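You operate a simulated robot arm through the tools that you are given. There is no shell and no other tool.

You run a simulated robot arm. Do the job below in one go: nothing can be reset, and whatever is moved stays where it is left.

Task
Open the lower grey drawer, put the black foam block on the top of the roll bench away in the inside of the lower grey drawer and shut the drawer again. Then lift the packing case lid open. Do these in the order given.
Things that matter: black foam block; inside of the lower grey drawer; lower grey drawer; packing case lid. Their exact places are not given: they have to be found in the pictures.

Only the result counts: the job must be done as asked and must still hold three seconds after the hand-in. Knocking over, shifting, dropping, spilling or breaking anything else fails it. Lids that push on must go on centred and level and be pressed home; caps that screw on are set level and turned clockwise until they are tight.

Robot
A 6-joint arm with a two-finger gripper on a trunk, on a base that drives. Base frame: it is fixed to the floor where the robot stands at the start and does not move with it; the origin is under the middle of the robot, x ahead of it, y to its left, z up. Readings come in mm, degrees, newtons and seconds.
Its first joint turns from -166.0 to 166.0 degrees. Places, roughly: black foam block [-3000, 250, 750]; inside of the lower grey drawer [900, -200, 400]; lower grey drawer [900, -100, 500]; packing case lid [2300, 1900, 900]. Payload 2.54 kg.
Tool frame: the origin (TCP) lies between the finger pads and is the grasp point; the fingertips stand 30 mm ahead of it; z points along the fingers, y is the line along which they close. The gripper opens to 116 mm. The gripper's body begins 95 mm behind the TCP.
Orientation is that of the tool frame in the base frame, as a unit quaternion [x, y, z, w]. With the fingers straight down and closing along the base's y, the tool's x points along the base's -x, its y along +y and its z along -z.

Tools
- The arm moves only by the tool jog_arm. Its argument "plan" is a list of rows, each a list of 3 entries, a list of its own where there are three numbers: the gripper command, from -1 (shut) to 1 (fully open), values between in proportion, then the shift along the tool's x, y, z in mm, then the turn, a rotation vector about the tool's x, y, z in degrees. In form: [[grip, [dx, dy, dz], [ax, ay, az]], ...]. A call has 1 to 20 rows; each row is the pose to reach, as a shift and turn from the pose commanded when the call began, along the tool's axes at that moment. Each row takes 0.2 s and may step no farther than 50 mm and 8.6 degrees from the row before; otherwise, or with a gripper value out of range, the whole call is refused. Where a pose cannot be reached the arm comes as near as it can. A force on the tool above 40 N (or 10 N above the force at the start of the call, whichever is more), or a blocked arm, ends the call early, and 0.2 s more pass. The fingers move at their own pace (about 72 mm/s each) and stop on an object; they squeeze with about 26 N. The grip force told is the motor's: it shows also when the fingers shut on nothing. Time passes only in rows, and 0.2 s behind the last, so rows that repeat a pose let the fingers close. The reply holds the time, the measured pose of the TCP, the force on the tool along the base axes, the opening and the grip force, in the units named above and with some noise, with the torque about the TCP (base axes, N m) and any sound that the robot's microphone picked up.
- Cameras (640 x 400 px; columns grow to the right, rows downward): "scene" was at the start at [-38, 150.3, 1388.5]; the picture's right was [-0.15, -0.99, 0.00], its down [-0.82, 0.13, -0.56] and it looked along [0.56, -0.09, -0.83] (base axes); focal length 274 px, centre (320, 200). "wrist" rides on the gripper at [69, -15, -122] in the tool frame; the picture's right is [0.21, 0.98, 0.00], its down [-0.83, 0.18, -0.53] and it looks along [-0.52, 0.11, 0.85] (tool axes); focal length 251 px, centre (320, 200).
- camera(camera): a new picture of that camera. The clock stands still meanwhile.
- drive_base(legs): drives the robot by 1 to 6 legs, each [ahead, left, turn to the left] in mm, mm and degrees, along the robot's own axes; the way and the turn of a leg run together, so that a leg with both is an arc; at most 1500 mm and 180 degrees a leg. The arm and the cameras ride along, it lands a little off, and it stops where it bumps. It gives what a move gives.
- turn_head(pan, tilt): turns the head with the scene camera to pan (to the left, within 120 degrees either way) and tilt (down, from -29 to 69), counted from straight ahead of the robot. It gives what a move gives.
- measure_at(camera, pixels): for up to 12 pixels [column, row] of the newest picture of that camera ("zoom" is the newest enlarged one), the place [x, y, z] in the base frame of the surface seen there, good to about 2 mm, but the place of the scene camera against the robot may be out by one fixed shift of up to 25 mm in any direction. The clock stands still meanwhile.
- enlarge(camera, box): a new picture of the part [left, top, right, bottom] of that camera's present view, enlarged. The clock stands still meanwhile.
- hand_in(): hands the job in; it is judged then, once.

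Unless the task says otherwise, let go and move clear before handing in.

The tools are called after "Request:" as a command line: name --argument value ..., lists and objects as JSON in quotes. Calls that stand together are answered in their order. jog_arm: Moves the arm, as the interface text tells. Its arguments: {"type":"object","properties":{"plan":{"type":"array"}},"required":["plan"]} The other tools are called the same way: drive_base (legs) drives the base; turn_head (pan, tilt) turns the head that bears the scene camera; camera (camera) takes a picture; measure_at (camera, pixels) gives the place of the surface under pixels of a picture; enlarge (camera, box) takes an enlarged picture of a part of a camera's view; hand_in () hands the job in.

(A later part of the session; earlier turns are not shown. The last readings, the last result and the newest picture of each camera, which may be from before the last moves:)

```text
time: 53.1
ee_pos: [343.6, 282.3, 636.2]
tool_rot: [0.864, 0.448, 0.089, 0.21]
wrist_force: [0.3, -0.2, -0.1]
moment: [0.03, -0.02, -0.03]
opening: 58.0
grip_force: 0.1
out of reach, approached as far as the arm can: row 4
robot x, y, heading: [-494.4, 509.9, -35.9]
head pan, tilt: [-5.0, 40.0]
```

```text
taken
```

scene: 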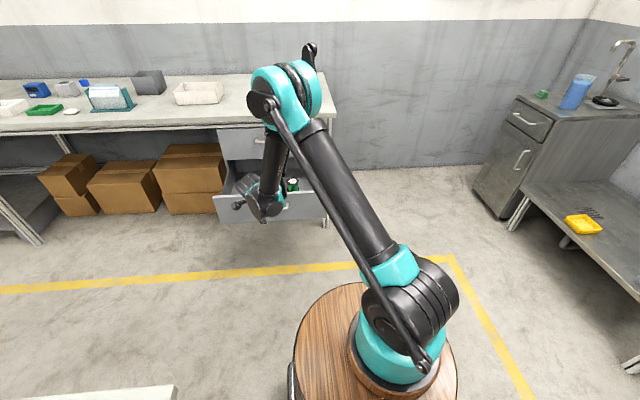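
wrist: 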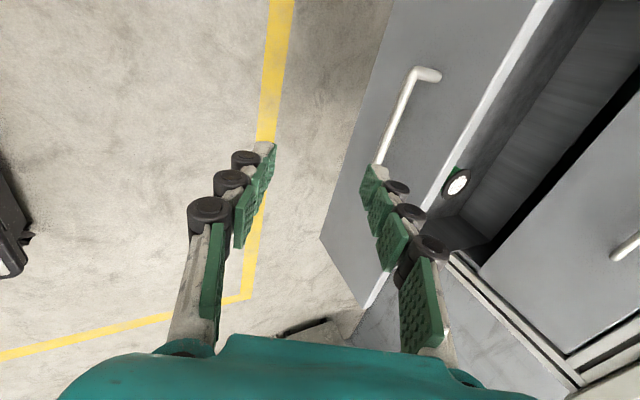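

The drawer stands open, and something already lies inside it, near (458,183). I'll measure the inside now.

Request:
measure_at --camera "wrist" --pixels '[[458, 183], [470, 235], [490, 205], [540, 130], [450, 195], [500, 60], [545, 5], [600, 100], [462, 255], [405, 210], [520, 160], [400, 90]]'

Request:
enlarge --camera "wrist" --box '[400, 60, 600, 260]'

```text
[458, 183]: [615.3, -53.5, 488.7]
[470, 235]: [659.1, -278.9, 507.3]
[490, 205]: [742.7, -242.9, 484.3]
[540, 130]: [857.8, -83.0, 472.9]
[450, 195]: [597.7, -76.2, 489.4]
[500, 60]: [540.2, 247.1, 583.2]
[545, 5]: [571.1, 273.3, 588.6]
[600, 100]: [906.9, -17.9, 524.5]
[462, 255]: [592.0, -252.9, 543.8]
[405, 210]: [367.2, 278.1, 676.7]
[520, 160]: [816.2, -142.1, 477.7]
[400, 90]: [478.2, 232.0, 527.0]
```

```text
2.00 times, centred on (500, 160) of wrist
```

zoom: 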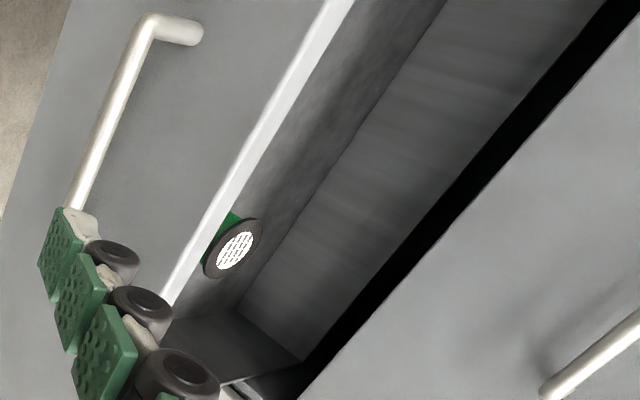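

A small green can lies inside the drawer; I'll have to avoid it later. Now I'll raise the arm to a travel pose and measure the obstacles on the right before turning round.

Request:
measure_at --camera "scene" --pixels '[[512, 232], [477, 190], [520, 195], [530, 210], [600, 250], [635, 272], [630, 345], [585, 225]]'

Request:
jog_arm --plan '[[0, [-11.7, -11.9, -34.9], [2.65, 0, 0]], [0, [-23.4, -23.8, -69.7], [5.3, 0, 0]], [0, [-35.1, -35.7, -104.6], [7.95, 0, 0]], [0, [-46.8, -47.6, -139.4], [10.6, 0, 0]], [0, [-58.5, -59.5, -174.3], [13.25, 0, 0]], [0, [-70.2, -71.4, -209.2], [15.9, 0, 0]], [0, [-81.9, -83.3, -244], [18.55, 0, 0]], [0, [-93.6, -95.2, -278.9], [21.2, 0, 0]], [0, [-105.3, -107.1, -313.7], [23.85, 0, 0]], [0, [-117, -119, -348.6], [26.5, 0, 0]], [0, [-117, -119, -348.6], [26.5, 0, 0]]]'

```text
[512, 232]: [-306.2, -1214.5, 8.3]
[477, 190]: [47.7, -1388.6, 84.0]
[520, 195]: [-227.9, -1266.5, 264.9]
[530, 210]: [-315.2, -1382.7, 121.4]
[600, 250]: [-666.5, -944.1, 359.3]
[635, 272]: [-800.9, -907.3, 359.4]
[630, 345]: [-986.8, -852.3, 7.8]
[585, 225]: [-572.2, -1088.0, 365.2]
```

```text
time: 55.5
ee_pos: [68.3, 349.9, 898.9]
tool_rot: [0.89, 0.456, -0.017, 0.006]
wrist_force: [0.2, 0.0, -0.4]
moment: [0.0, 0.02, -0.02]
opening: 58.2
grip_force: 0.1
robot x, y, heading: [-490.0, 510.9, -35.9]
head pan, tilt: [-5.0, 40.0]
```

Request:
drive_base --legs '[[0, -300, 0], [0, 0, -144]]'

Request:
turn_head --pan 0 --tilt 25

Request:
camera --camera "scene"

```text
time: 63.4
ee_pos: [-1213.4, 63.0, 898.6]
tool_rot: [0.716, -0.698, -0.012, -0.013]
wrist_force: [1.3, 0.1, 0.3]
moment: [-0.01, 0.03, 0.03]
opening: 58.2
grip_force: 0.0
robot x, y, heading: [-667.1, 267.7, -178.8]
head pan, tilt: [-5.0, 40.0]
```

```text
time: 64.2
ee_pos: [-1213.2, 61.4, 899.9]
tool_rot: [0.716, -0.698, -0.012, -0.012]
wrist_force: [-0.1, -0.1, 0.5]
moment: [-0.01, 0.0, -0.01]
opening: 58.0
grip_force: 0.1
robot x, y, heading: [-665.4, 265.7, -178.9]
head pan, tilt: [0.0, 25.0]
```

```text
taken
```

scene: 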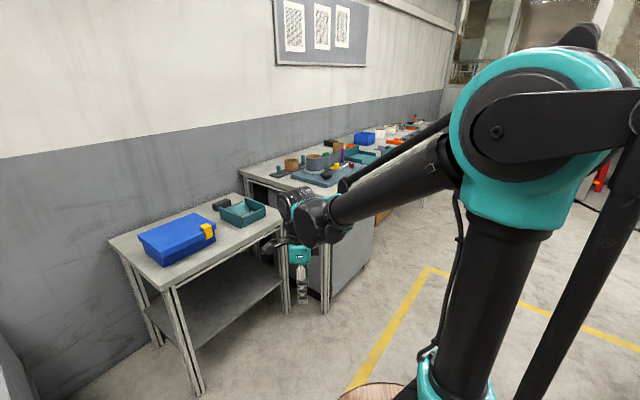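

I see a small table with a blue case and a dark block near (222,203), and beyond it a workbench. I'll measure and enlarge.

Request:
measure_at --camera "scene" --pixels '[[222, 203], [240, 210], [180, 240], [330, 175], [255, 190], [110, 245], [170, 290], [330, 310], [290, 165], [330, 143], [200, 390], [375, 230]]'

Request:
enlarge --camera "scene" --box '[100, 120, 440, 330]'

Request:
enlarge --camera "scene" --box '[240, 110, 440, 230]'

```text
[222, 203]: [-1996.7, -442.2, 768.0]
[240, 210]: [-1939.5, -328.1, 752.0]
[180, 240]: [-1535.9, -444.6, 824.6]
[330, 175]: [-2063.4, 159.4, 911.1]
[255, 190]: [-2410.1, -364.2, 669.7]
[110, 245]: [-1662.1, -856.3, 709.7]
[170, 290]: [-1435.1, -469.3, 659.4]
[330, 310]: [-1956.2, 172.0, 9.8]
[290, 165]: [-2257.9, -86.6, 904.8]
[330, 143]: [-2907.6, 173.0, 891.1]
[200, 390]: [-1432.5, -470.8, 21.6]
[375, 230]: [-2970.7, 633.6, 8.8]
```

```text
1.88 times, centred on (270, 225) of scene
```

zoom: 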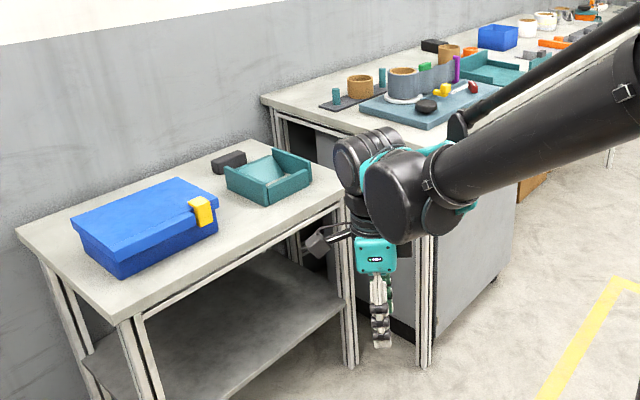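

```text
3.20 times, centred on (340, 170) of scene
```

zoom: 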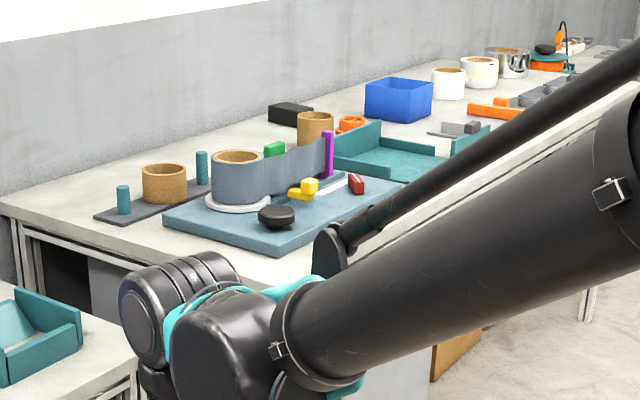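

There are two dark blocks: one on the small table, and one on the further bench near (-2908,173,891), which fits the rough place better. I'll drive nearer and look with a clearer view.

Request:
turn_head --pan 25 --tilt 25

Request:
camera --camera "scene"

Request:
turn_head --pan -30 --tilt 25

Request:
camera --camera "scene"

Request:
measure_at --camera "scene" --pixels '[[100, 100], [200, 200], [300, 100], [400, 200], [500, 200], [600, 200], [320, 300]]'

```text
time: 65.1
ee_pos: [-1213.9, 62.7, 899.5]
tool_rot: [0.715, -0.699, -0.012, -0.013]
wrist_force: [1.0, -0.5, -1.0]
moment: [-0.02, -0.02, 0.03]
opening: 57.9
grip_force: 0.1
robot x, y, heading: [-667.6, 267.7, -178.8]
head pan, tilt: [25.0, 25.0]
```

```text
taken
```

scene: 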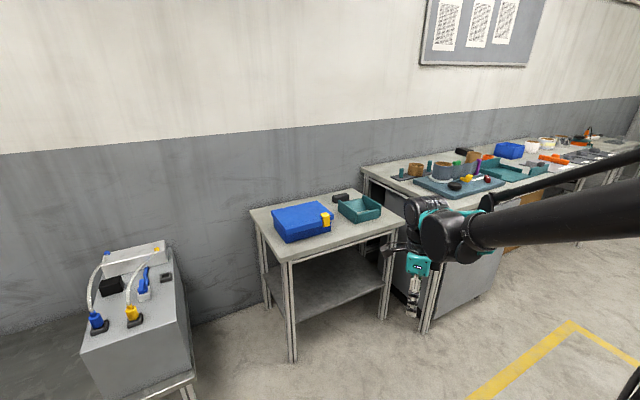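

```text
time: 66.3
ee_pos: [-1212.7, 62.8, 899.3]
tool_rot: [0.716, -0.698, -0.012, -0.013]
wrist_force: [0.2, -0.8, 0.9]
moment: [0.0, -0.03, 0.0]
opening: 57.9
grip_force: 0.0
robot x, y, heading: [-670.4, 267.1, -178.8]
head pan, tilt: [-30.0, 25.0]
```

```text
taken
```

scene: 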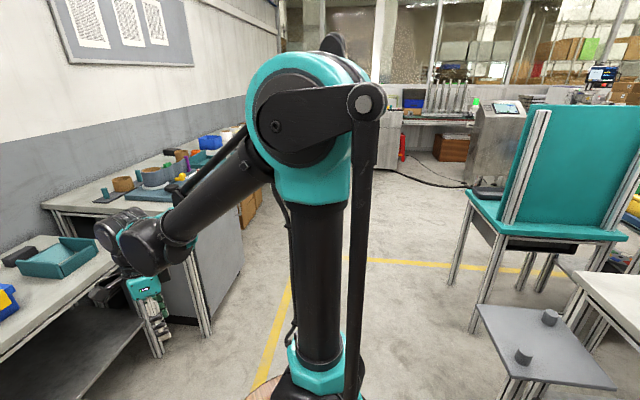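

```text
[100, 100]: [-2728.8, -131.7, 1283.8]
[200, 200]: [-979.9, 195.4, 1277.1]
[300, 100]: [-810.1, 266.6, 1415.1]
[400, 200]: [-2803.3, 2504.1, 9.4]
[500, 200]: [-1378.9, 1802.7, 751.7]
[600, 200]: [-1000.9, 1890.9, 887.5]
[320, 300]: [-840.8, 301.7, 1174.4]
```

The second block's bench is the one with the rolls. The floor between is clear, so I'll drive over and turn to face that bench.

Request:
drive_base --legs '[[766, -443, 0], [766, -443, 0], [0, 0, 52.7]]'

Request:
turn_head --pan 15 --tilt 35

Request:
camera --camera "scene"

```text
time: 77.6
ee_pos: [-2395.2, 571.1, 898.8]
tool_rot: [0.95, -0.313, -0.017, -0.005]
wrist_force: [-0.6, -0.3, 0.2]
moment: [0.01, -0.02, -0.01]
opening: 58.4
grip_force: 0.0
robot x, y, heading: [-2227.2, 1124.8, -126.6]
head pan, tilt: [-30.0, 25.0]
```

```text
time: 78.8
ee_pos: [-2395.6, 569.5, 899.1]
tool_rot: [0.95, -0.312, -0.016, -0.007]
wrist_force: [0.7, 0.1, -0.4]
moment: [-0.03, -0.03, -0.02]
opening: 58.1
grip_force: 0.1
robot x, y, heading: [-2222.8, 1127.6, -126.6]
head pan, tilt: [15.0, 35.0]
```

```text
taken
```

scene: 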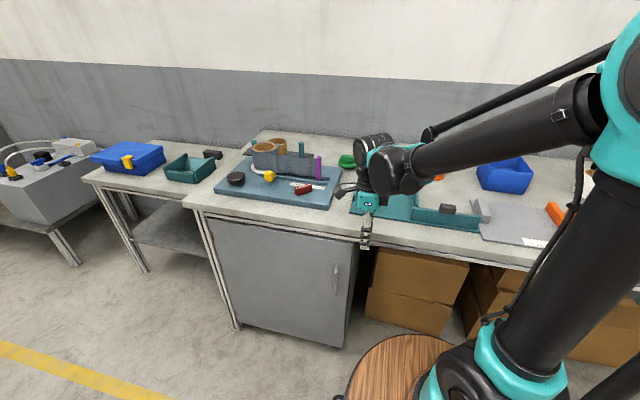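

Request:
camera --camera "wrist"

Request:
enlarge --camera "scene" --box '[180, 110, 560, 260]'

Request:
measure_at --camera "scene" --pixels '[[447, 208], [380, 205], [230, 180], [270, 135], [500, 175], [420, 220], [300, 190], [200, 200], [360, 240], [348, 160]]'

```text
taken
```

wrist: 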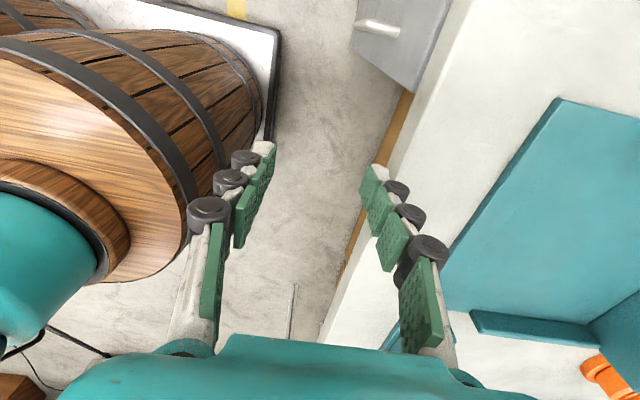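

```text
1.68 times, centred on (370, 185) of scene
```

zoom: 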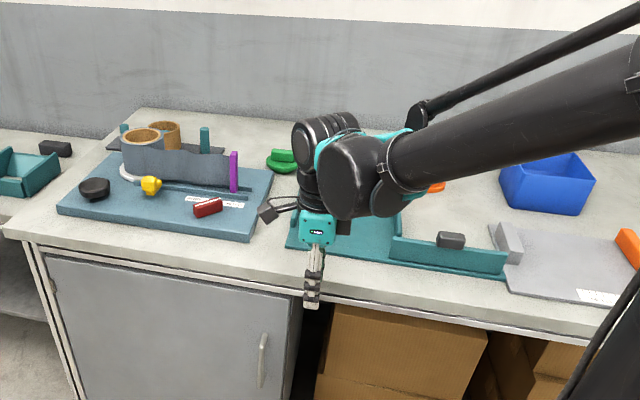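

```text
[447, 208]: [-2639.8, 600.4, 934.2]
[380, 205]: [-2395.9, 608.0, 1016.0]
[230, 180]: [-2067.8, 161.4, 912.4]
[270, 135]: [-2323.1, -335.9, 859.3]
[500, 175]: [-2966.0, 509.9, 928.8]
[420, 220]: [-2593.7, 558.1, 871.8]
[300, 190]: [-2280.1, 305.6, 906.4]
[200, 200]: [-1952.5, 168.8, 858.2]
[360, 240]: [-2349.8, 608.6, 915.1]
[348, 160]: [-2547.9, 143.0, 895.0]
```

The arm hides the block from the head camera. I'll swing the tool to the robot's right, raise it and turn it so that the wrist camera looks forward.

Request:
jog_arm --plan '[[0.3, [-35, 2, -10], [0, 0, -8.2]], [0.3, [-70, 4, -20], [0, 0, -16.4]], [0.3, [-105, 6, -30], [0, 0, -24.6]], [0.3, [-140, 8, -40], [0, 0, -32.8]], [0.3, [-175, 10, -50], [0, 0, -41]], [0.3, [-210, 12, -60], [0, 0, -49.2]], [0.3, [-245, 14, -70], [0, 0, -57.4]], [0.3, [-280, 16, -80], [0, 0, -65.6]], [0.3, [-315, 18, -90], [0, 0, -73.8]], [0.3, [-350, 20, -100], [0, 0, -82]], [0.3, [-385, 22, -110], [0, 0, -90]], [0.3, [-385, 22, -110], [0, 0, -90]]]'

Request:
camera --camera "scene"

Request:
camera --camera "wrist"

```text
time: 81.3
ee_pos: [-2717.1, 779.7, 1022.5]
tool_rot: [0.892, 0.452, -0.007, -0.016]
wrist_force: [-0.7, -0.7, -1.1]
moment: [0.0, 0.0, 0.02]
opening: 75.4
grip_force: 0.2
robot x, y, heading: [-2221.0, 1129.6, -126.8]
head pan, tilt: [15.0, 35.0]
```

```text
taken
```

scene: 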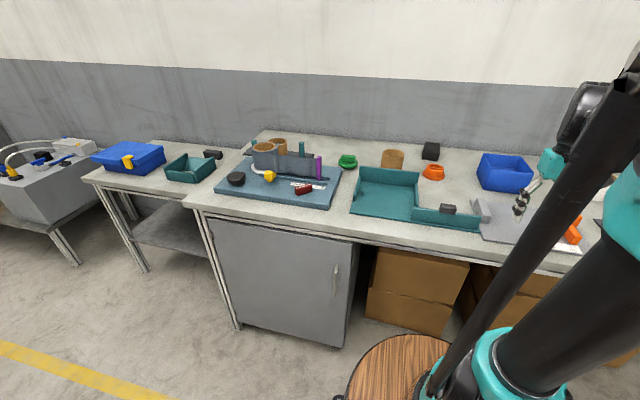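

```text
taken
```

wrist: 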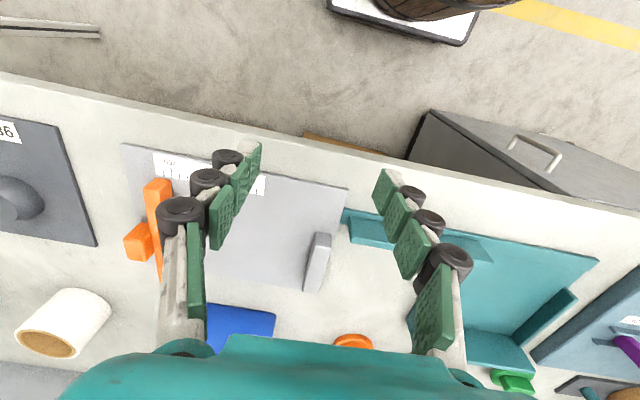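

The block is visible now at (430,150), behind an orange ring and beside a brown roll. I'll measure it.

Request:
enlarge --camera "scene" --box '[340, 110, 540, 240]'

Request:
measure_at --camera "scene" --pixels '[[430, 145], [424, 147], [437, 147], [430, 155], [392, 155], [433, 170], [447, 208], [500, 165], [410, 200], [345, 200], [540, 240]]'

```text
3.08 times, centred on (440, 175) of scene
```

zoom: 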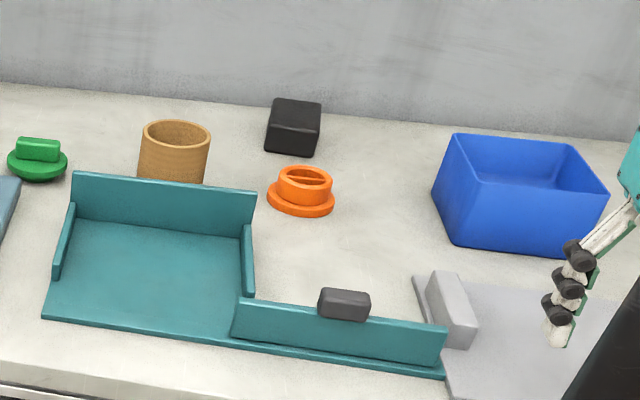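

```text
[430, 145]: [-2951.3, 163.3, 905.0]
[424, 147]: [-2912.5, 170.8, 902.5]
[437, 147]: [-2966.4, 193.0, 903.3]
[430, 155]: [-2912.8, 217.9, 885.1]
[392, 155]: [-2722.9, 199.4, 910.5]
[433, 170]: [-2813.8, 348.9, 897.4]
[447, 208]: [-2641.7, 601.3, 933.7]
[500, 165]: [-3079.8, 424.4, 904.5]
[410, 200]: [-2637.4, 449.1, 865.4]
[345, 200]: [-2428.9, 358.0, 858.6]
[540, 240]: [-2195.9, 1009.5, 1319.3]
```

Request:
measure_at --camera "zoom" --pixels '[[277, 101], [318, 105], [312, 135], [271, 130], [290, 145], [308, 152], [295, 118], [267, 146], [200, 130], [300, 170], [330, 160]]'

```text
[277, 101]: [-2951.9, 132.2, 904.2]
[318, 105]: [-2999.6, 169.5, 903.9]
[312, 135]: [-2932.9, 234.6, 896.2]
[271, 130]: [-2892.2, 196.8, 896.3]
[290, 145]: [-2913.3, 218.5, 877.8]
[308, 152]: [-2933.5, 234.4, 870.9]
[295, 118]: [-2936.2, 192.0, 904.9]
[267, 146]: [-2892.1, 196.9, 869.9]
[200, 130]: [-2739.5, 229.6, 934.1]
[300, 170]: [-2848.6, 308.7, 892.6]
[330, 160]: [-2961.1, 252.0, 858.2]
```

The block measures roughly 60 by 88 mm and 46 mm high, centred near (-2944,183), bench top z≈858. It's 990 mm from the arm axis, so I'll drive 120 mm closer.

Request:
drive_base --legs '[[120, 0, 0]]'

```text
time: 82.6
ee_pos: [-2788.5, 681.7, 1022.7]
tool_rot: [0.892, 0.451, -0.007, -0.016]
wrist_force: [-0.5, -0.6, -0.5]
moment: [-0.02, 0.01, -0.03]
opening: 75.6
grip_force: 0.1
robot x, y, heading: [-2300.7, 1033.8, -126.6]
head pan, tilt: [15.0, 35.0]
```

Request:
jog_arm --plan '[[0.6, [-45, 18, 0], [-0.5, 0, 0]], [0.6, [-90, 36, 0], [-1, 0, 0]], [1, [-135, 54, 0], [-1.5, 0, 0]], [1, [-180, 72, 0], [-2, 0, 0]], [1, [-225, 90, 0], [-2, 0, 0]], [1, [-270, 108, 0], [-2, 0, 0]], [1, [-315, 126, 0], [-2, 0, 0]], [1, [-360, 144, 0], [-2, 0, 0]], [1, [-405, 162, 0], [-2, 0, 0]], [1, [-405, 162, 0], [-2, 0, 0]]]'

Request:
camera --camera "wrist"

Request:
camera --camera "scene"

```text
time: 84.8
ee_pos: [-2898.5, 260.0, 1016.4]
tool_rot: [0.892, 0.452, 0.001, -0.001]
wrist_force: [-0.2, 0.0, -0.8]
moment: [-0.05, -0.01, 0.01]
opening: 115.9
grip_force: 0.2
robot x, y, heading: [-2292.9, 1028.9, -126.8]
head pan, tilt: [15.0, 35.0]
```

```text
taken
```

wrist: 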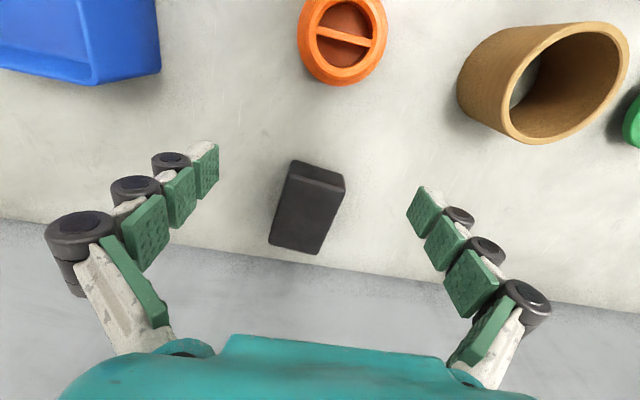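

```text
taken
```

scene: 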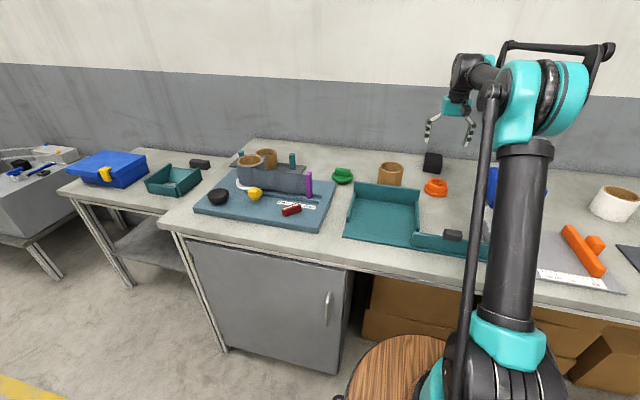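

The wrist view shows the block clearly, from (292,163) to (320,250). I'll measure its top corners.

Request:
measure_at --camera "wrist" --pixels '[[296, 178], [338, 188], [317, 248], [274, 238], [305, 210], [294, 165], [342, 178], [240, 200], [360, 220], [320, 172]]'

Request:
enlarge --camera "wrist" --box '[230, 140, 390, 270]'

```text
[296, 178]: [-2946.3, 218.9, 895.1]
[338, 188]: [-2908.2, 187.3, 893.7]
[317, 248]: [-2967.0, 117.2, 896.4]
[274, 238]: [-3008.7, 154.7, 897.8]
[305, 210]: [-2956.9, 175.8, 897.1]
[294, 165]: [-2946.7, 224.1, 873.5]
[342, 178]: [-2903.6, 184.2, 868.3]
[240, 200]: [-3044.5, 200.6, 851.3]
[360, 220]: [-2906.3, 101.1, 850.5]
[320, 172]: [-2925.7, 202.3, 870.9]
```

```text
3.08 times, centred on (310, 205) of wrist
```

zoom: 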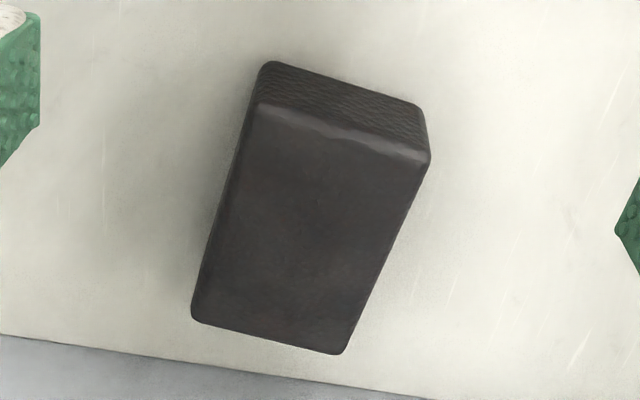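

The block's top centre is at about (-2957,170,897), bench z≈851, and it is turned about 5° from my fingers. I'll align above it and descend, with the fingertips ending 5 mm above the bench.

Request:
jog_arm --plan '[[1, [-40, 2, 0], [0, 0, 1.6]], [1, [-80, 4, 0], [0, 0, 3.2]], [1, [-107.8, 5.9, 20], [0, 0, 4.8]], [1, [-107.8, 5.9, 60], [0, 0, 4.8]], [1, [-107.8, 5.9, 95], [0, 0, 4.8]], [1, [-107.8, 5.9, 118], [0, 0, 4.8]], [1, [-107.8, 5.9, 130], [0, 0, 4.8]], [1, [-107.8, 5.9, 130], [0, 0, 4.8]]]'

Request:
camera --camera "wrist"

```text
time: 86.6
ee_pos: [-2959.4, 169.9, 885.8]
tool_rot: [0.911, 0.413, 0.001, -0.001]
wrist_force: [-0.1, -0.1, -0.9]
moment: [-0.02, -0.02, -0.02]
opening: 116.0
grip_force: 0.1
robot x, y, heading: [-2297.2, 1030.4, -126.5]
head pan, tilt: [15.0, 35.0]
```

```text
taken
```

wrist: 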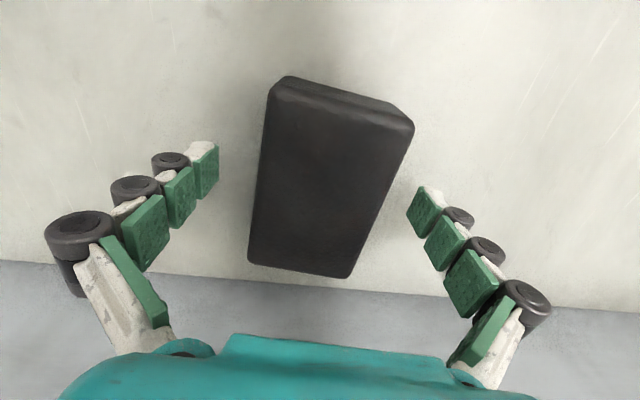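

The block sits between the fingers. Closing on it.

Request:
jog_arm --plan '[[0.3, [0, 0, 0], [0, 0, 0]], [0, [0, 0, 0], [0, 0, 0]], [-0.3, [0, 0, 0], [0, 0, 0]], [-1, [0, 0, 0], [0, 0, 0]], [-1, [0, 0, 0], [0, 0, 0]], [-1, [0, 0, 0], [0, 0, 0]]]'

Request:
camera --camera "wrist"

```text
time: 88.0
ee_pos: [-2958.5, 170.1, 885.8]
tool_rot: [0.911, 0.413, 0.001, 0.0]
wrist_force: [-0.2, 0.0, 2.3]
moment: [-0.07, 0.04, -0.05]
opening: 68.9
grip_force: 25.8
robot x, y, heading: [-2296.1, 1034.5, -126.6]
head pan, tilt: [15.0, 35.0]
```

```text
taken
```

wrist: 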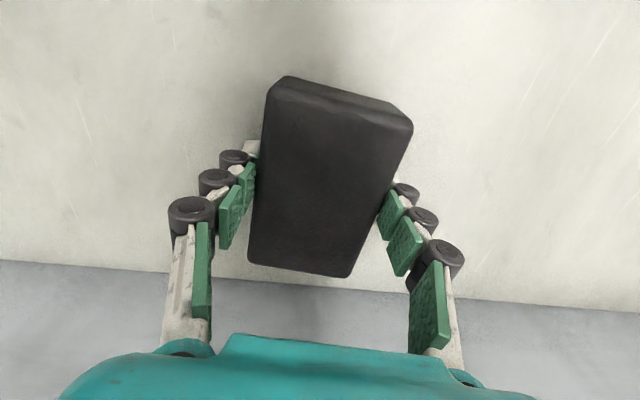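

Grip holds at 69 mm opening. I'll lift straight up and check.

Request:
jog_arm --plan '[[-1, [0, 0, -20], [0, 0, 0]], [-1, [0, 0, -50], [0, 0, 0]], [-1, [0, 0, -90], [0, 0, 0]], [-1, [0, 0, -130], [0, 0, 0]], [-1, [0, 0, -160], [0, 0, 0]], [-1, [0, 0, -160], [0, 0, 0]]]'

Request:
camera --camera "wrist"

```text
time: 89.4
ee_pos: [-2953.9, 176.6, 1032.4]
tool_rot: [0.91, 0.414, 0.001, 0.0]
wrist_force: [-0.4, -0.3, 0.5]
moment: [-0.01, 0.0, 0.0]
opening: 68.8
grip_force: 26.2
out of reach, approached as far as the arm can: row 5, 6
robot x, y, heading: [-2296.9, 1027.2, -126.6]
head pan, tilt: [15.0, 35.0]
```

```text
taken
```

wrist: 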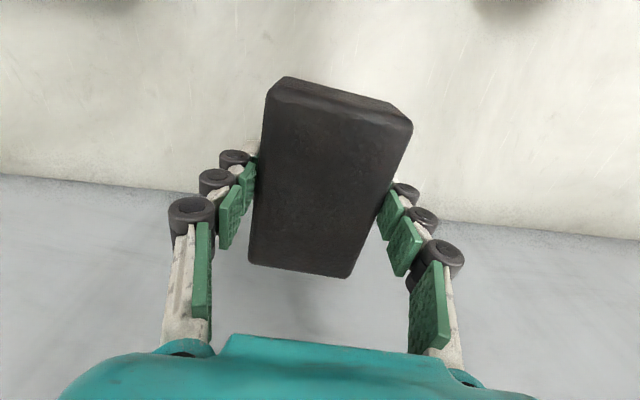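

The block is firmly held. I'll draw the arm in over the bench, then look back at the bench before leaving.

Request:
jog_arm --plan '[[-1, [45, -2, 0], [0, 0, 0]], [-1, [90, -5, -5], [0, 0, 0]], [-1, [135, -8, -10], [0, 0, 0]], [-1, [180, -10, -15], [0, 0, 0]], [-1, [225, -13, -20], [0, 0, 0]], [-1, [270, -15, -20], [0, 0, 0]], [-1, [315, -18, -20], [0, 0, 0]], [-1, [360, -20, -20], [0, 0, 0]], [-1, [400, -22, -20], [0, 0, 0]], [-1, [400, -22, -20], [0, 0, 0]]]'

Request:
camera --camera "scene"

Request:
drive_base --legs '[[-200, 0, 0], [0, 0, 90.6]]'

Request:
turn_head --pan 0 --tilt 25

Request:
camera --camera "scene"

```text
time: 91.6
ee_pos: [-2706.4, 491.6, 1052.3]
tool_rot: [0.911, 0.413, 0.001, -0.002]
wrist_force: [0.4, 0.1, 0.0]
moment: [0.0, -0.03, 0.0]
opening: 68.8
grip_force: 26.1
robot x, y, heading: [-2297.2, 1027.5, -126.9]
head pan, tilt: [15.0, 35.0]
```

```text
taken
```

scene: 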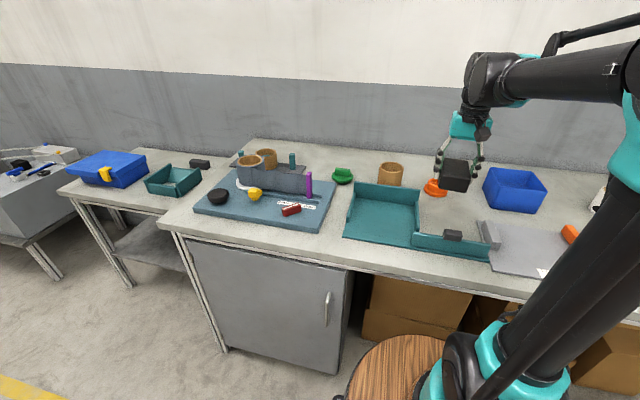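

```text
time: 97.0
ee_pos: [-1633.9, 787.7, 1053.5]
tool_rot: [0.347, 0.938, -0.001, -0.001]
wrist_force: [-0.2, 0.9, -0.3]
moment: [0.02, 0.01, 0.01]
opening: 68.7
grip_force: 26.2
robot x, y, heading: [-2174.3, 1191.1, -36.2]
head pan, tilt: [15.0, 35.0]
```

```text
time: 97.8
ee_pos: [-1632.7, 788.6, 1052.8]
tool_rot: [0.347, 0.938, 0.0, -0.001]
wrist_force: [0.1, 0.0, 0.5]
moment: [-0.04, 0.0, -0.03]
opening: 69.1
grip_force: 25.9
robot x, y, heading: [-2173.7, 1191.9, -36.1]
head pan, tilt: [0.0, 25.0]
```

```text
taken
```

scene: 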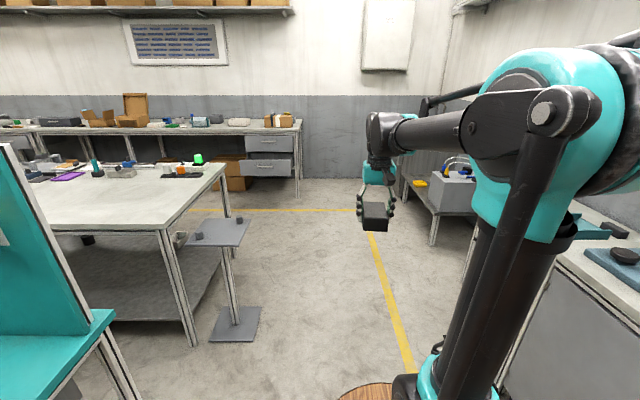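

The way back is clear. I'll drive along the bench normal to the drawer, then shift left into place.

Request:
drive_base --legs '[[955, 83, 0], [955, 84, 0]]'

Request:
camera --camera "scene"

```text
time: 107.4
ee_pos: [16.0, -192.3, 1052.7]
tool_rot: [0.344, 0.939, 0.001, -0.002]
wrist_force: [-0.5, 0.7, -0.2]
moment: [0.02, -0.01, -0.01]
opening: 68.7
grip_force: 25.7
robot x, y, heading: [-530.6, 207.2, -35.8]
head pan, tilt: [0.0, 25.0]
```

```text
taken
```

scene: 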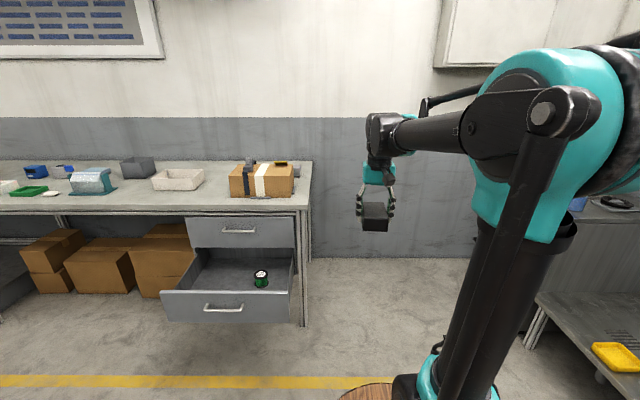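

The open drawer and the green can at (262,278) are well in view. I'll measure the inside.

Request:
enlarge --camera "scene" --box '[140, 200, 330, 330]'

Request:
measure_at --camera "scene" --pixels '[[165, 291], [289, 293], [262, 272], [262, 285], [220, 278], [200, 270], [240, 265], [285, 262], [195, 260], [225, 308], [205, 285], [240, 285]]'

```text
3.08 times, centred on (235, 265) of scene
```

zoom: 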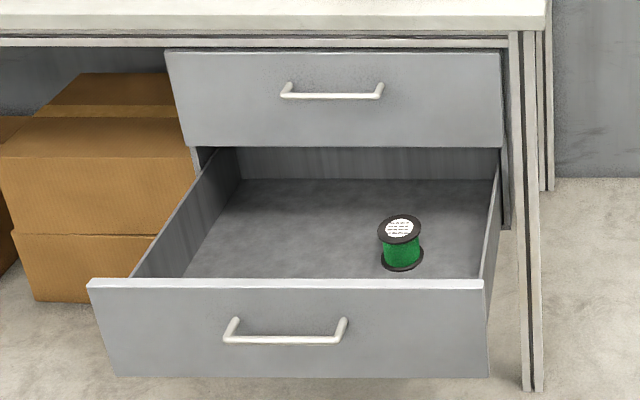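

```text
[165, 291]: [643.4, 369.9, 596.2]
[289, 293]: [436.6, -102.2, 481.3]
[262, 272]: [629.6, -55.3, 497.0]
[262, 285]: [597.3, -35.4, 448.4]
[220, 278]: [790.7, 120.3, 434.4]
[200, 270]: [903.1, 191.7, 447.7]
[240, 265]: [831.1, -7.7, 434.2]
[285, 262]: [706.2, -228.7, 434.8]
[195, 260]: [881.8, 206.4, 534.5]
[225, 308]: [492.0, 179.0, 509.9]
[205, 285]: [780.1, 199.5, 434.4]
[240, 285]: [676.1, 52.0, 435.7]
```

The drawer floor is at z≈430 with the spool near (615,-54). The left front half is free, so I'll aim for about (610,149). Moving the base left and a little ahead.

Request:
drive_base --legs '[[0, 265, 0], [100, 0, 0]]'

Request:
turn_head --pan 0 --tilt 45

Request:
camera --camera "scene"

Request:
camera --camera "wrist"

```text
time: 110.0
ee_pos: [252.5, -35.6, 1052.7]
tool_rot: [0.344, 0.939, -0.001, -0.002]
wrist_force: [0.7, 0.6, 0.0]
moment: [-0.01, -0.02, 0.0]
opening: 68.7
grip_force: 26.2
robot x, y, heading: [-293.9, 361.7, -35.5]
head pan, tilt: [0.0, 25.0]
```

```text
time: 110.9
ee_pos: [251.9, -37.1, 1053.2]
tool_rot: [0.343, 0.939, -0.001, -0.001]
wrist_force: [-0.3, 0.3, -0.2]
moment: [-0.02, 0.01, 0.0]
opening: 68.6
grip_force: 26.4
robot x, y, heading: [-291.8, 368.5, -35.6]
head pan, tilt: [0.0, 45.0]
```

```text
taken
```

scene: 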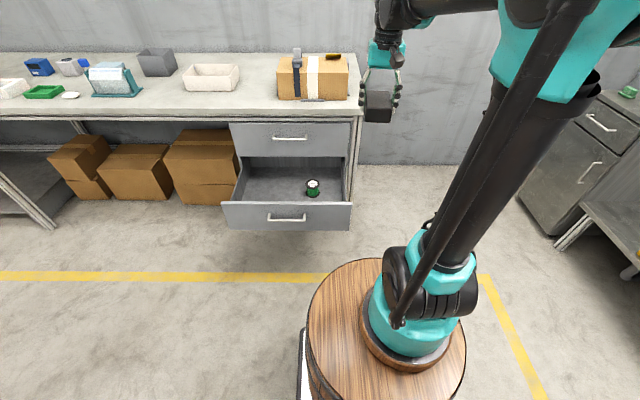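

```text
taken
```

wrist: 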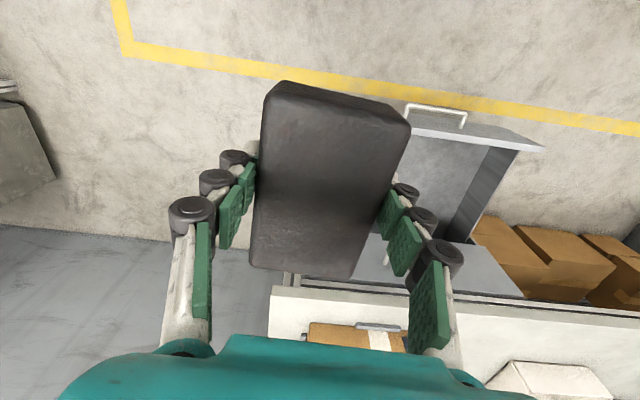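

I'll bring the block above the free area of the drawer, lowering to z≈650 and turning 4° to square with the drawer.

Request:
jog_arm --plan '[[-1, [-11.9, 28.7, 31], [0, 0, -0.3]], [-1, [-23.7, 57.4, 62], [0, 0, -0.6]], [-1, [-35.6, 86.1, 93], [0, 0, -0.9]], [-1, [-47.4, 114.7, 124], [0, 0, -1.2]], [-1, [-59.3, 143.4, 155], [0, 0, -1.5]], [-1, [-71.1, 172.1, 186], [0, 0, -1.8]], [-1, [-83, 200.8, 217], [0, 0, -2.1]], [-1, [-94.8, 229.5, 248], [0, 0, -2.4]], [-1, [-106.7, 258.2, 279], [0, 0, -2.8]], [-1, [-118.5, 286.8, 310], [0, 0, -3.1]], [-1, [-130.4, 315.5, 341], [0, 0, -3.4]], [-1, [-142.2, 344.2, 372], [0, 0, -3.7]], [-1, [-154.1, 372.9, 403], [0, 0, -4]], [-1, [-154.1, 372.9, 403], [0, 0, -4]]]'

Request:
camera --camera "scene"

Request:
camera --camera "wrist"

```text
time: 113.9
ee_pos: [609.7, 150.7, 648.4]
tool_rot: [0.31, 0.951, 0.0, -0.001]
wrist_force: [-0.3, -0.6, 0.2]
moment: [0.02, -0.02, 0.02]
opening: 68.5
grip_force: 26.3
robot x, y, heading: [-290.6, 366.0, -35.5]
head pan, tilt: [0.0, 45.0]
```

```text
taken
```

scene: 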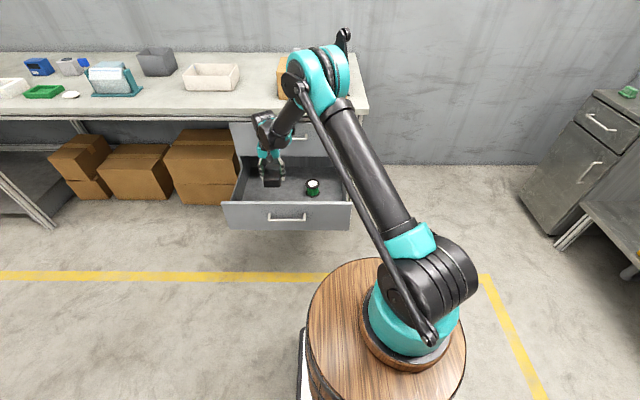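

```text
taken
```

wrist: 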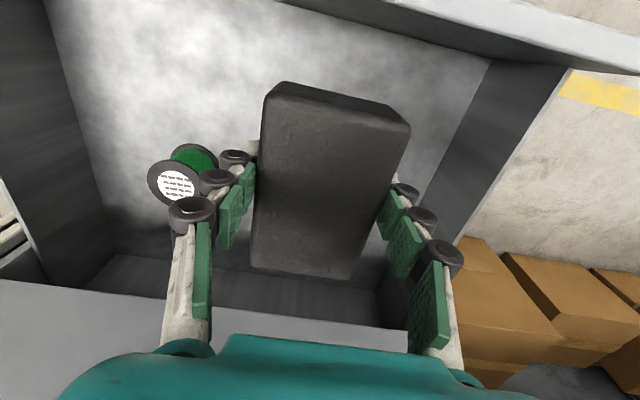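

Request:
measure_at --camera "wrist" --pixels '[[172, 183], [195, 160], [240, 100], [400, 90], [490, 70], [470, 40], [530, 60], [445, 200], [280, 300], [120, 310], [20, 20], [300, 350]]'

```text
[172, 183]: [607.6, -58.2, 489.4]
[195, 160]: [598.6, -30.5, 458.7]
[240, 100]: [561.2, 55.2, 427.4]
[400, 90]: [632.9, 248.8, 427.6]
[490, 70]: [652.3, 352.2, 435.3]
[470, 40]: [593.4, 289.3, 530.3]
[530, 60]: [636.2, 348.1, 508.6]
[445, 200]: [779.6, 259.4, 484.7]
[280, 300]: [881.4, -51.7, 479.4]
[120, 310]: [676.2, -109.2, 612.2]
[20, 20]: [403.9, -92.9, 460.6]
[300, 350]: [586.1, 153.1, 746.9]
```

The drawer floor is at z=427 and the spool is clear of the spot. I'll shift 35 mm deeper, to keep the wrist camera clear of the drawer front, and lower the block to just above the floor.

Request:
jog_arm --plan '[[-1, [-35, 0, 0], [0, 0, 0]], [-1, [-35, 0, 40], [0, 0, 0]], [-1, [-35, 0, 80], [0, 0, 0]], [-1, [-35, 0, 120], [0, 0, 0]], [-1, [-35, 0, 150], [0, 0, 0]], [-1, [-35, 0, 170], [0, 0, 0]], [-1, [-35, 0, 180], [0, 0, 0]], [-1, [-35, 0, 184], [0, 0, 0]], [-1, [-35, 0, 184], [0, 0, 0]]]'

Request:
camera --camera "wrist"

Request:
camera --camera "scene"

```text
time: 115.9
ee_pos: [636.4, 128.4, 464.8]
tool_rot: [0.311, 0.95, 0.0, -0.001]
wrist_force: [-0.1, -0.6, 0.1]
moment: [0.02, 0.0, 0.03]
opening: 68.6
grip_force: 26.2
robot x, y, heading: [-294.3, 364.0, -35.5]
head pan, tilt: [0.0, 45.0]
```

```text
taken
```

wrist: 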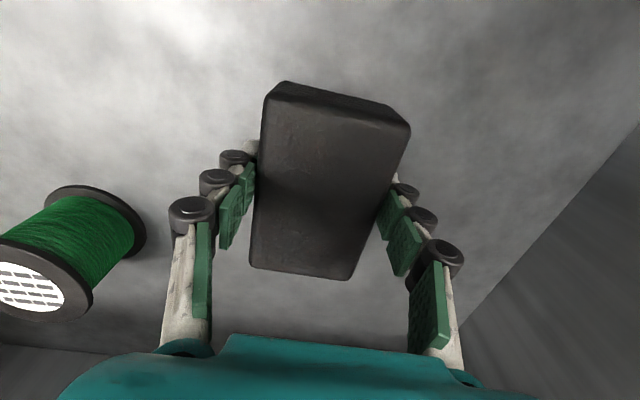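

```text
taken
```

scene: 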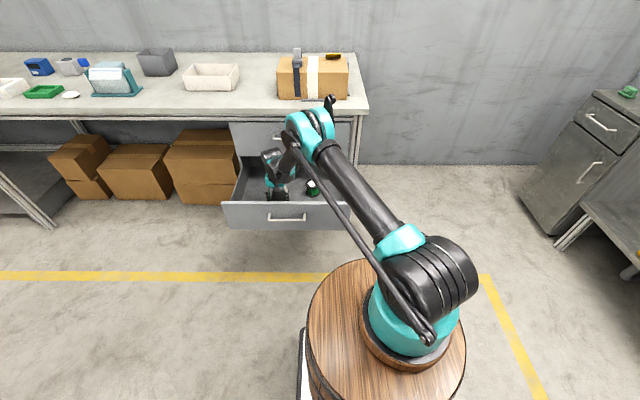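

The block hovers about 3 mm above the floor with no contact force. I'll lower 2 mm, open and rise straight up.

Request:
jog_arm --plan '[[-1, [0, 0, 2], [0, 0, 0]], [0.4, [0, 0, 2], [0, 0, 0]], [0.6, [0, 0, 2], [0, 0, 0]], [0.6, [0, 0, 2], [0, 0, 0]], [0.6, [0, 0, -20], [0, 0, 0]], [0.6, [0, 0, -60], [0, 0, 0]], [0.6, [0, 0, -100], [0, 0, 0]], [0.6, [0, 0, -140], [0, 0, 0]], [0.6, [0, 0, -180], [0, 0, 0]]]'

Request:
camera --camera "wrist"

```text
time: 117.9
ee_pos: [637.8, 128.7, 645.4]
tool_rot: [0.311, 0.95, -0.001, -0.001]
wrist_force: [0.3, -0.1, -0.9]
moment: [0.01, 0.03, 0.02]
opening: 92.9
grip_force: 0.1
robot x, y, heading: [-293.0, 367.3, -35.7]
head pan, tilt: [0.0, 45.0]
```

```text
taken
```

wrist: 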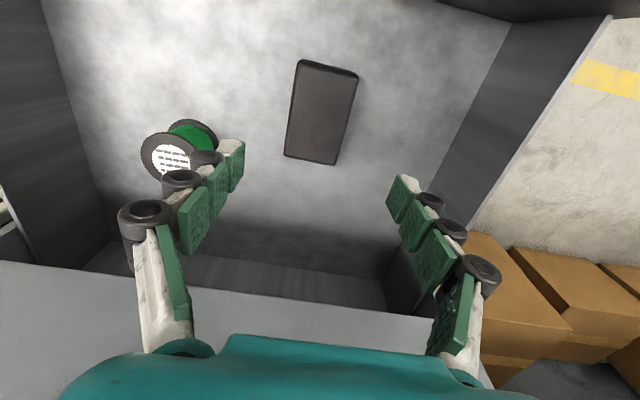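

The block lies flat in the drawer, clear of the spool. I'll rise further and back the base 100 mm to get into pushing position.

Request:
jog_arm --plan '[[0, [0, 0, -35], [0, 0, 0]], [-1, [0, 0, -70], [0, 0, 0]], [-1, [0, 0, -70], [0, 0, 0]]]'

Request:
drive_base --legs '[[-100, 0, 0]]'

```text
time: 118.7
ee_pos: [638.6, 128.2, 715.9]
tool_rot: [0.311, 0.95, -0.001, -0.001]
wrist_force: [-1.2, -0.3, -0.3]
moment: [0.03, 0.02, 0.01]
opening: 0.2
grip_force: 11.3
robot x, y, heading: [-291.0, 367.9, -35.7]
head pan, tilt: [0.0, 45.0]
```

```text
time: 119.8
ee_pos: [555.9, 186.6, 715.2]
tool_rot: [0.31, 0.951, 0.0, -0.001]
wrist_force: [-0.3, 0.3, 0.5]
moment: [0.03, -0.02, 0.02]
opening: 0.1
grip_force: 26.1
robot x, y, heading: [-374.6, 427.1, -35.7]
head pan, tilt: [0.0, 45.0]
```

Request:
jog_arm --plan '[[-1, [35, -10, 0], [0, -7.5, 0]], [-1, [70, -20, 0], [0, -15, 0]], [-1, [105, -35, 10], [0, -22.5, 0]], [-1, [130, -50, 40], [0, -30, 0]], [-1, [130, -58, 75], [0, -37.5, 0]], [-1, [130, -58, 105], [0, -45, 0]], [-1, [130, -58, 127], [0, -45, 0]], [-1, [130, -58, 127], [0, -45, 0]]]'

Request:
camera --camera "wrist"

Request:
camera --camera "scene"

```text
time: 121.6
ee_pos: [471.1, 224.3, 626.0]
tool_rot: [0.287, 0.879, -0.119, 0.362]
wrist_force: [-0.1, 0.4, -0.7]
moment: [-0.02, 0.0, 0.03]
opening: 0.1
grip_force: 25.7
out of reach, approached as far as the arm can: row 5, 6, 7, 8
robot x, y, heading: [-371.5, 424.0, -35.7]
head pan, tilt: [0.0, 45.0]
```

```text
taken
```

wrist: 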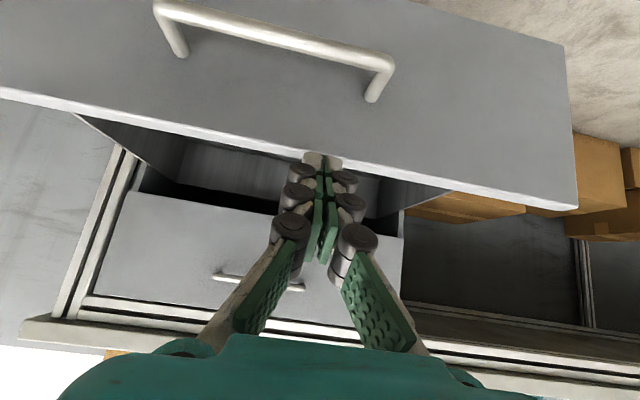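

```text
taken
```

scene: 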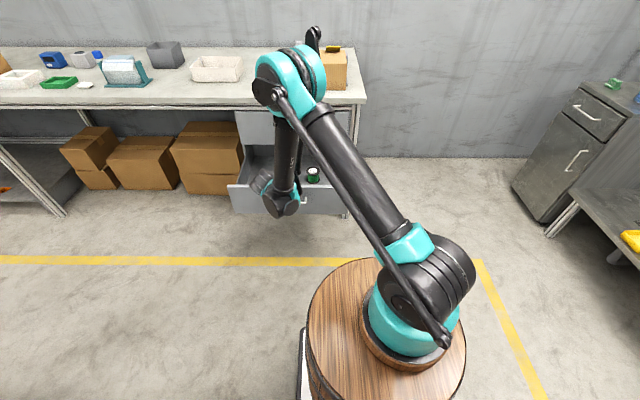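

The tool ended at (471,224,626), tips just above and short of the drawer front, since the arm was folded tight. I'll back the base 70 mm, then lower in front of the face.

Request:
drive_base --legs '[[-70, 0, 0]]'

Request:
camera --camera "wrist"

```text
time: 122.6
ee_pos: [413.3, 263.7, 626.6]
tool_rot: [0.286, 0.879, -0.118, 0.362]
wrist_force: [0.2, -0.1, 0.7]
moment: [-0.02, -0.01, 0.02]
opening: 0.0
grip_force: 25.8
robot x, y, heading: [-436.8, 462.9, -35.9]
head pan, tilt: [0.0, 45.0]
```

```text
taken
```

wrist: 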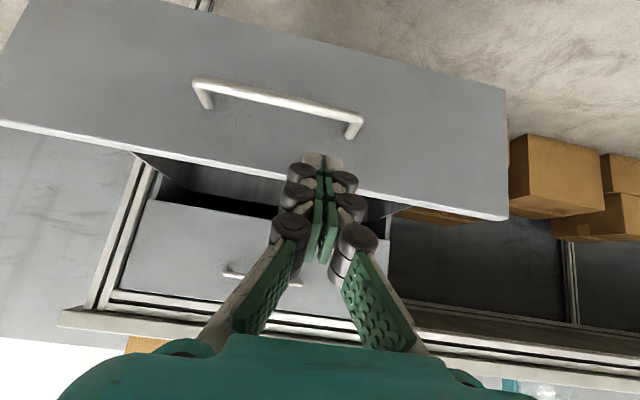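

Request:
jog_arm --plan '[[-1, [-6, -10, 25], [0, 0, 0]], [-1, [-12, -20, 50], [0, 0, 0]], [-1, [-18.4, -31, 75], [0, 0, 0]], [-1, [-18.4, -31, 75], [0, 0, 0]]]'

Request:
camera --camera "wrist"

```text
time: 123.6
ee_pos: [449.9, 200.1, 586.6]
tool_rot: [0.287, 0.879, -0.119, 0.362]
wrist_force: [0.0, 0.3, 0.0]
moment: [-0.02, -0.03, -0.02]
opening: 0.0
grip_force: 26.0
robot x, y, heading: [-429.5, 461.6, -35.6]
head pan, tilt: [0.0, 45.0]
```

```text
taken
```

wrist: 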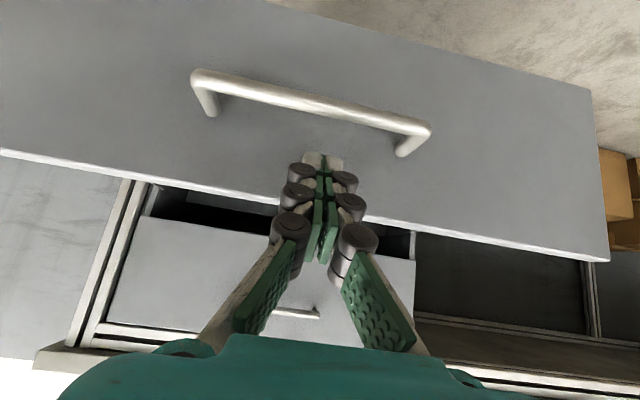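

The fingertips are just above the handle, in front of the face. I'll push straight in about 300 mm.

Request:
jog_arm --plan '[[-1, [-7, 0, 7], [0, 0, 0]], [-1, [-17.7, 0, 17.7], [0, 0, 0]], [-1, [-31.8, 0, 31.8], [0, 0, 0]], [-1, [-46, 0, 46], [0, 0, 0]], [-1, [-60, 0, 60], [0, 0, 0]], [-1, [-74.2, 0, 74.2], [0, 0, 0]], [-1, [-88.4, 0, 88.4], [0, 0, 0]], [-1, [-102.5, 0, 102.5], [0, 0, 0]], [-1, [-116.7, 0, 116.7], [0, 0, 0]], [-1, [-130.8, 0, 130.8], [0, 0, 0]], [-1, [-145, 0, 145], [0, 0, 0]], [-1, [-159, 0, 159], [0, 0, 0]], [-1, [-173.2, 0, 173.2], [0, 0, 0]], [-1, [-187.4, 0, 187.4], [0, 0, 0]], [-1, [-201.5, 0, 201.5], [0, 0, 0]], [-1, [-212, 0, 212], [0, 0, 0]], [-1, [-212, 0, 212], [0, 0, 0]]]'

Request:
camera --camera "wrist"

Request:
camera --camera "scene"

```text
time: 127.2
ee_pos: [690.8, 23.5, 585.5]
tool_rot: [0.287, 0.879, -0.119, 0.361]
wrist_force: [0.7, 0.3, -0.7]
moment: [0.01, -0.02, 0.0]
opening: 0.0
grip_force: 28.4
robot x, y, heading: [-433.8, 465.4, -35.8]
head pan, tilt: [0.0, 45.0]
```

```text
taken
```

wrist: 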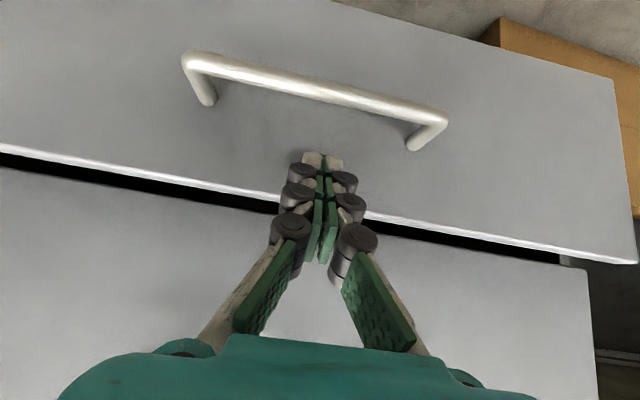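

```text
taken
```

scene: 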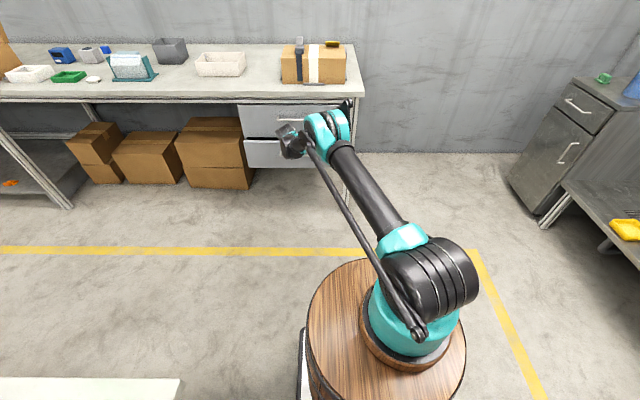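

Nearly shut. I'll measure how far the lower front still stands out from the upper one.

Request:
measure_at --camera "wrist" --pixels '[[250, 150], [100, 120], [500, 190], [100, 250], [480, 300], [200, 330], [300, 85]]'

```text
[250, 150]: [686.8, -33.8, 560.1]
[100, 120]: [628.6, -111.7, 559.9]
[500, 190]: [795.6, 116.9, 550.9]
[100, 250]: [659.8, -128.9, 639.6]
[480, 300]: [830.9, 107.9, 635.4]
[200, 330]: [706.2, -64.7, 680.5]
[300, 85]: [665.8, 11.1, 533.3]
```

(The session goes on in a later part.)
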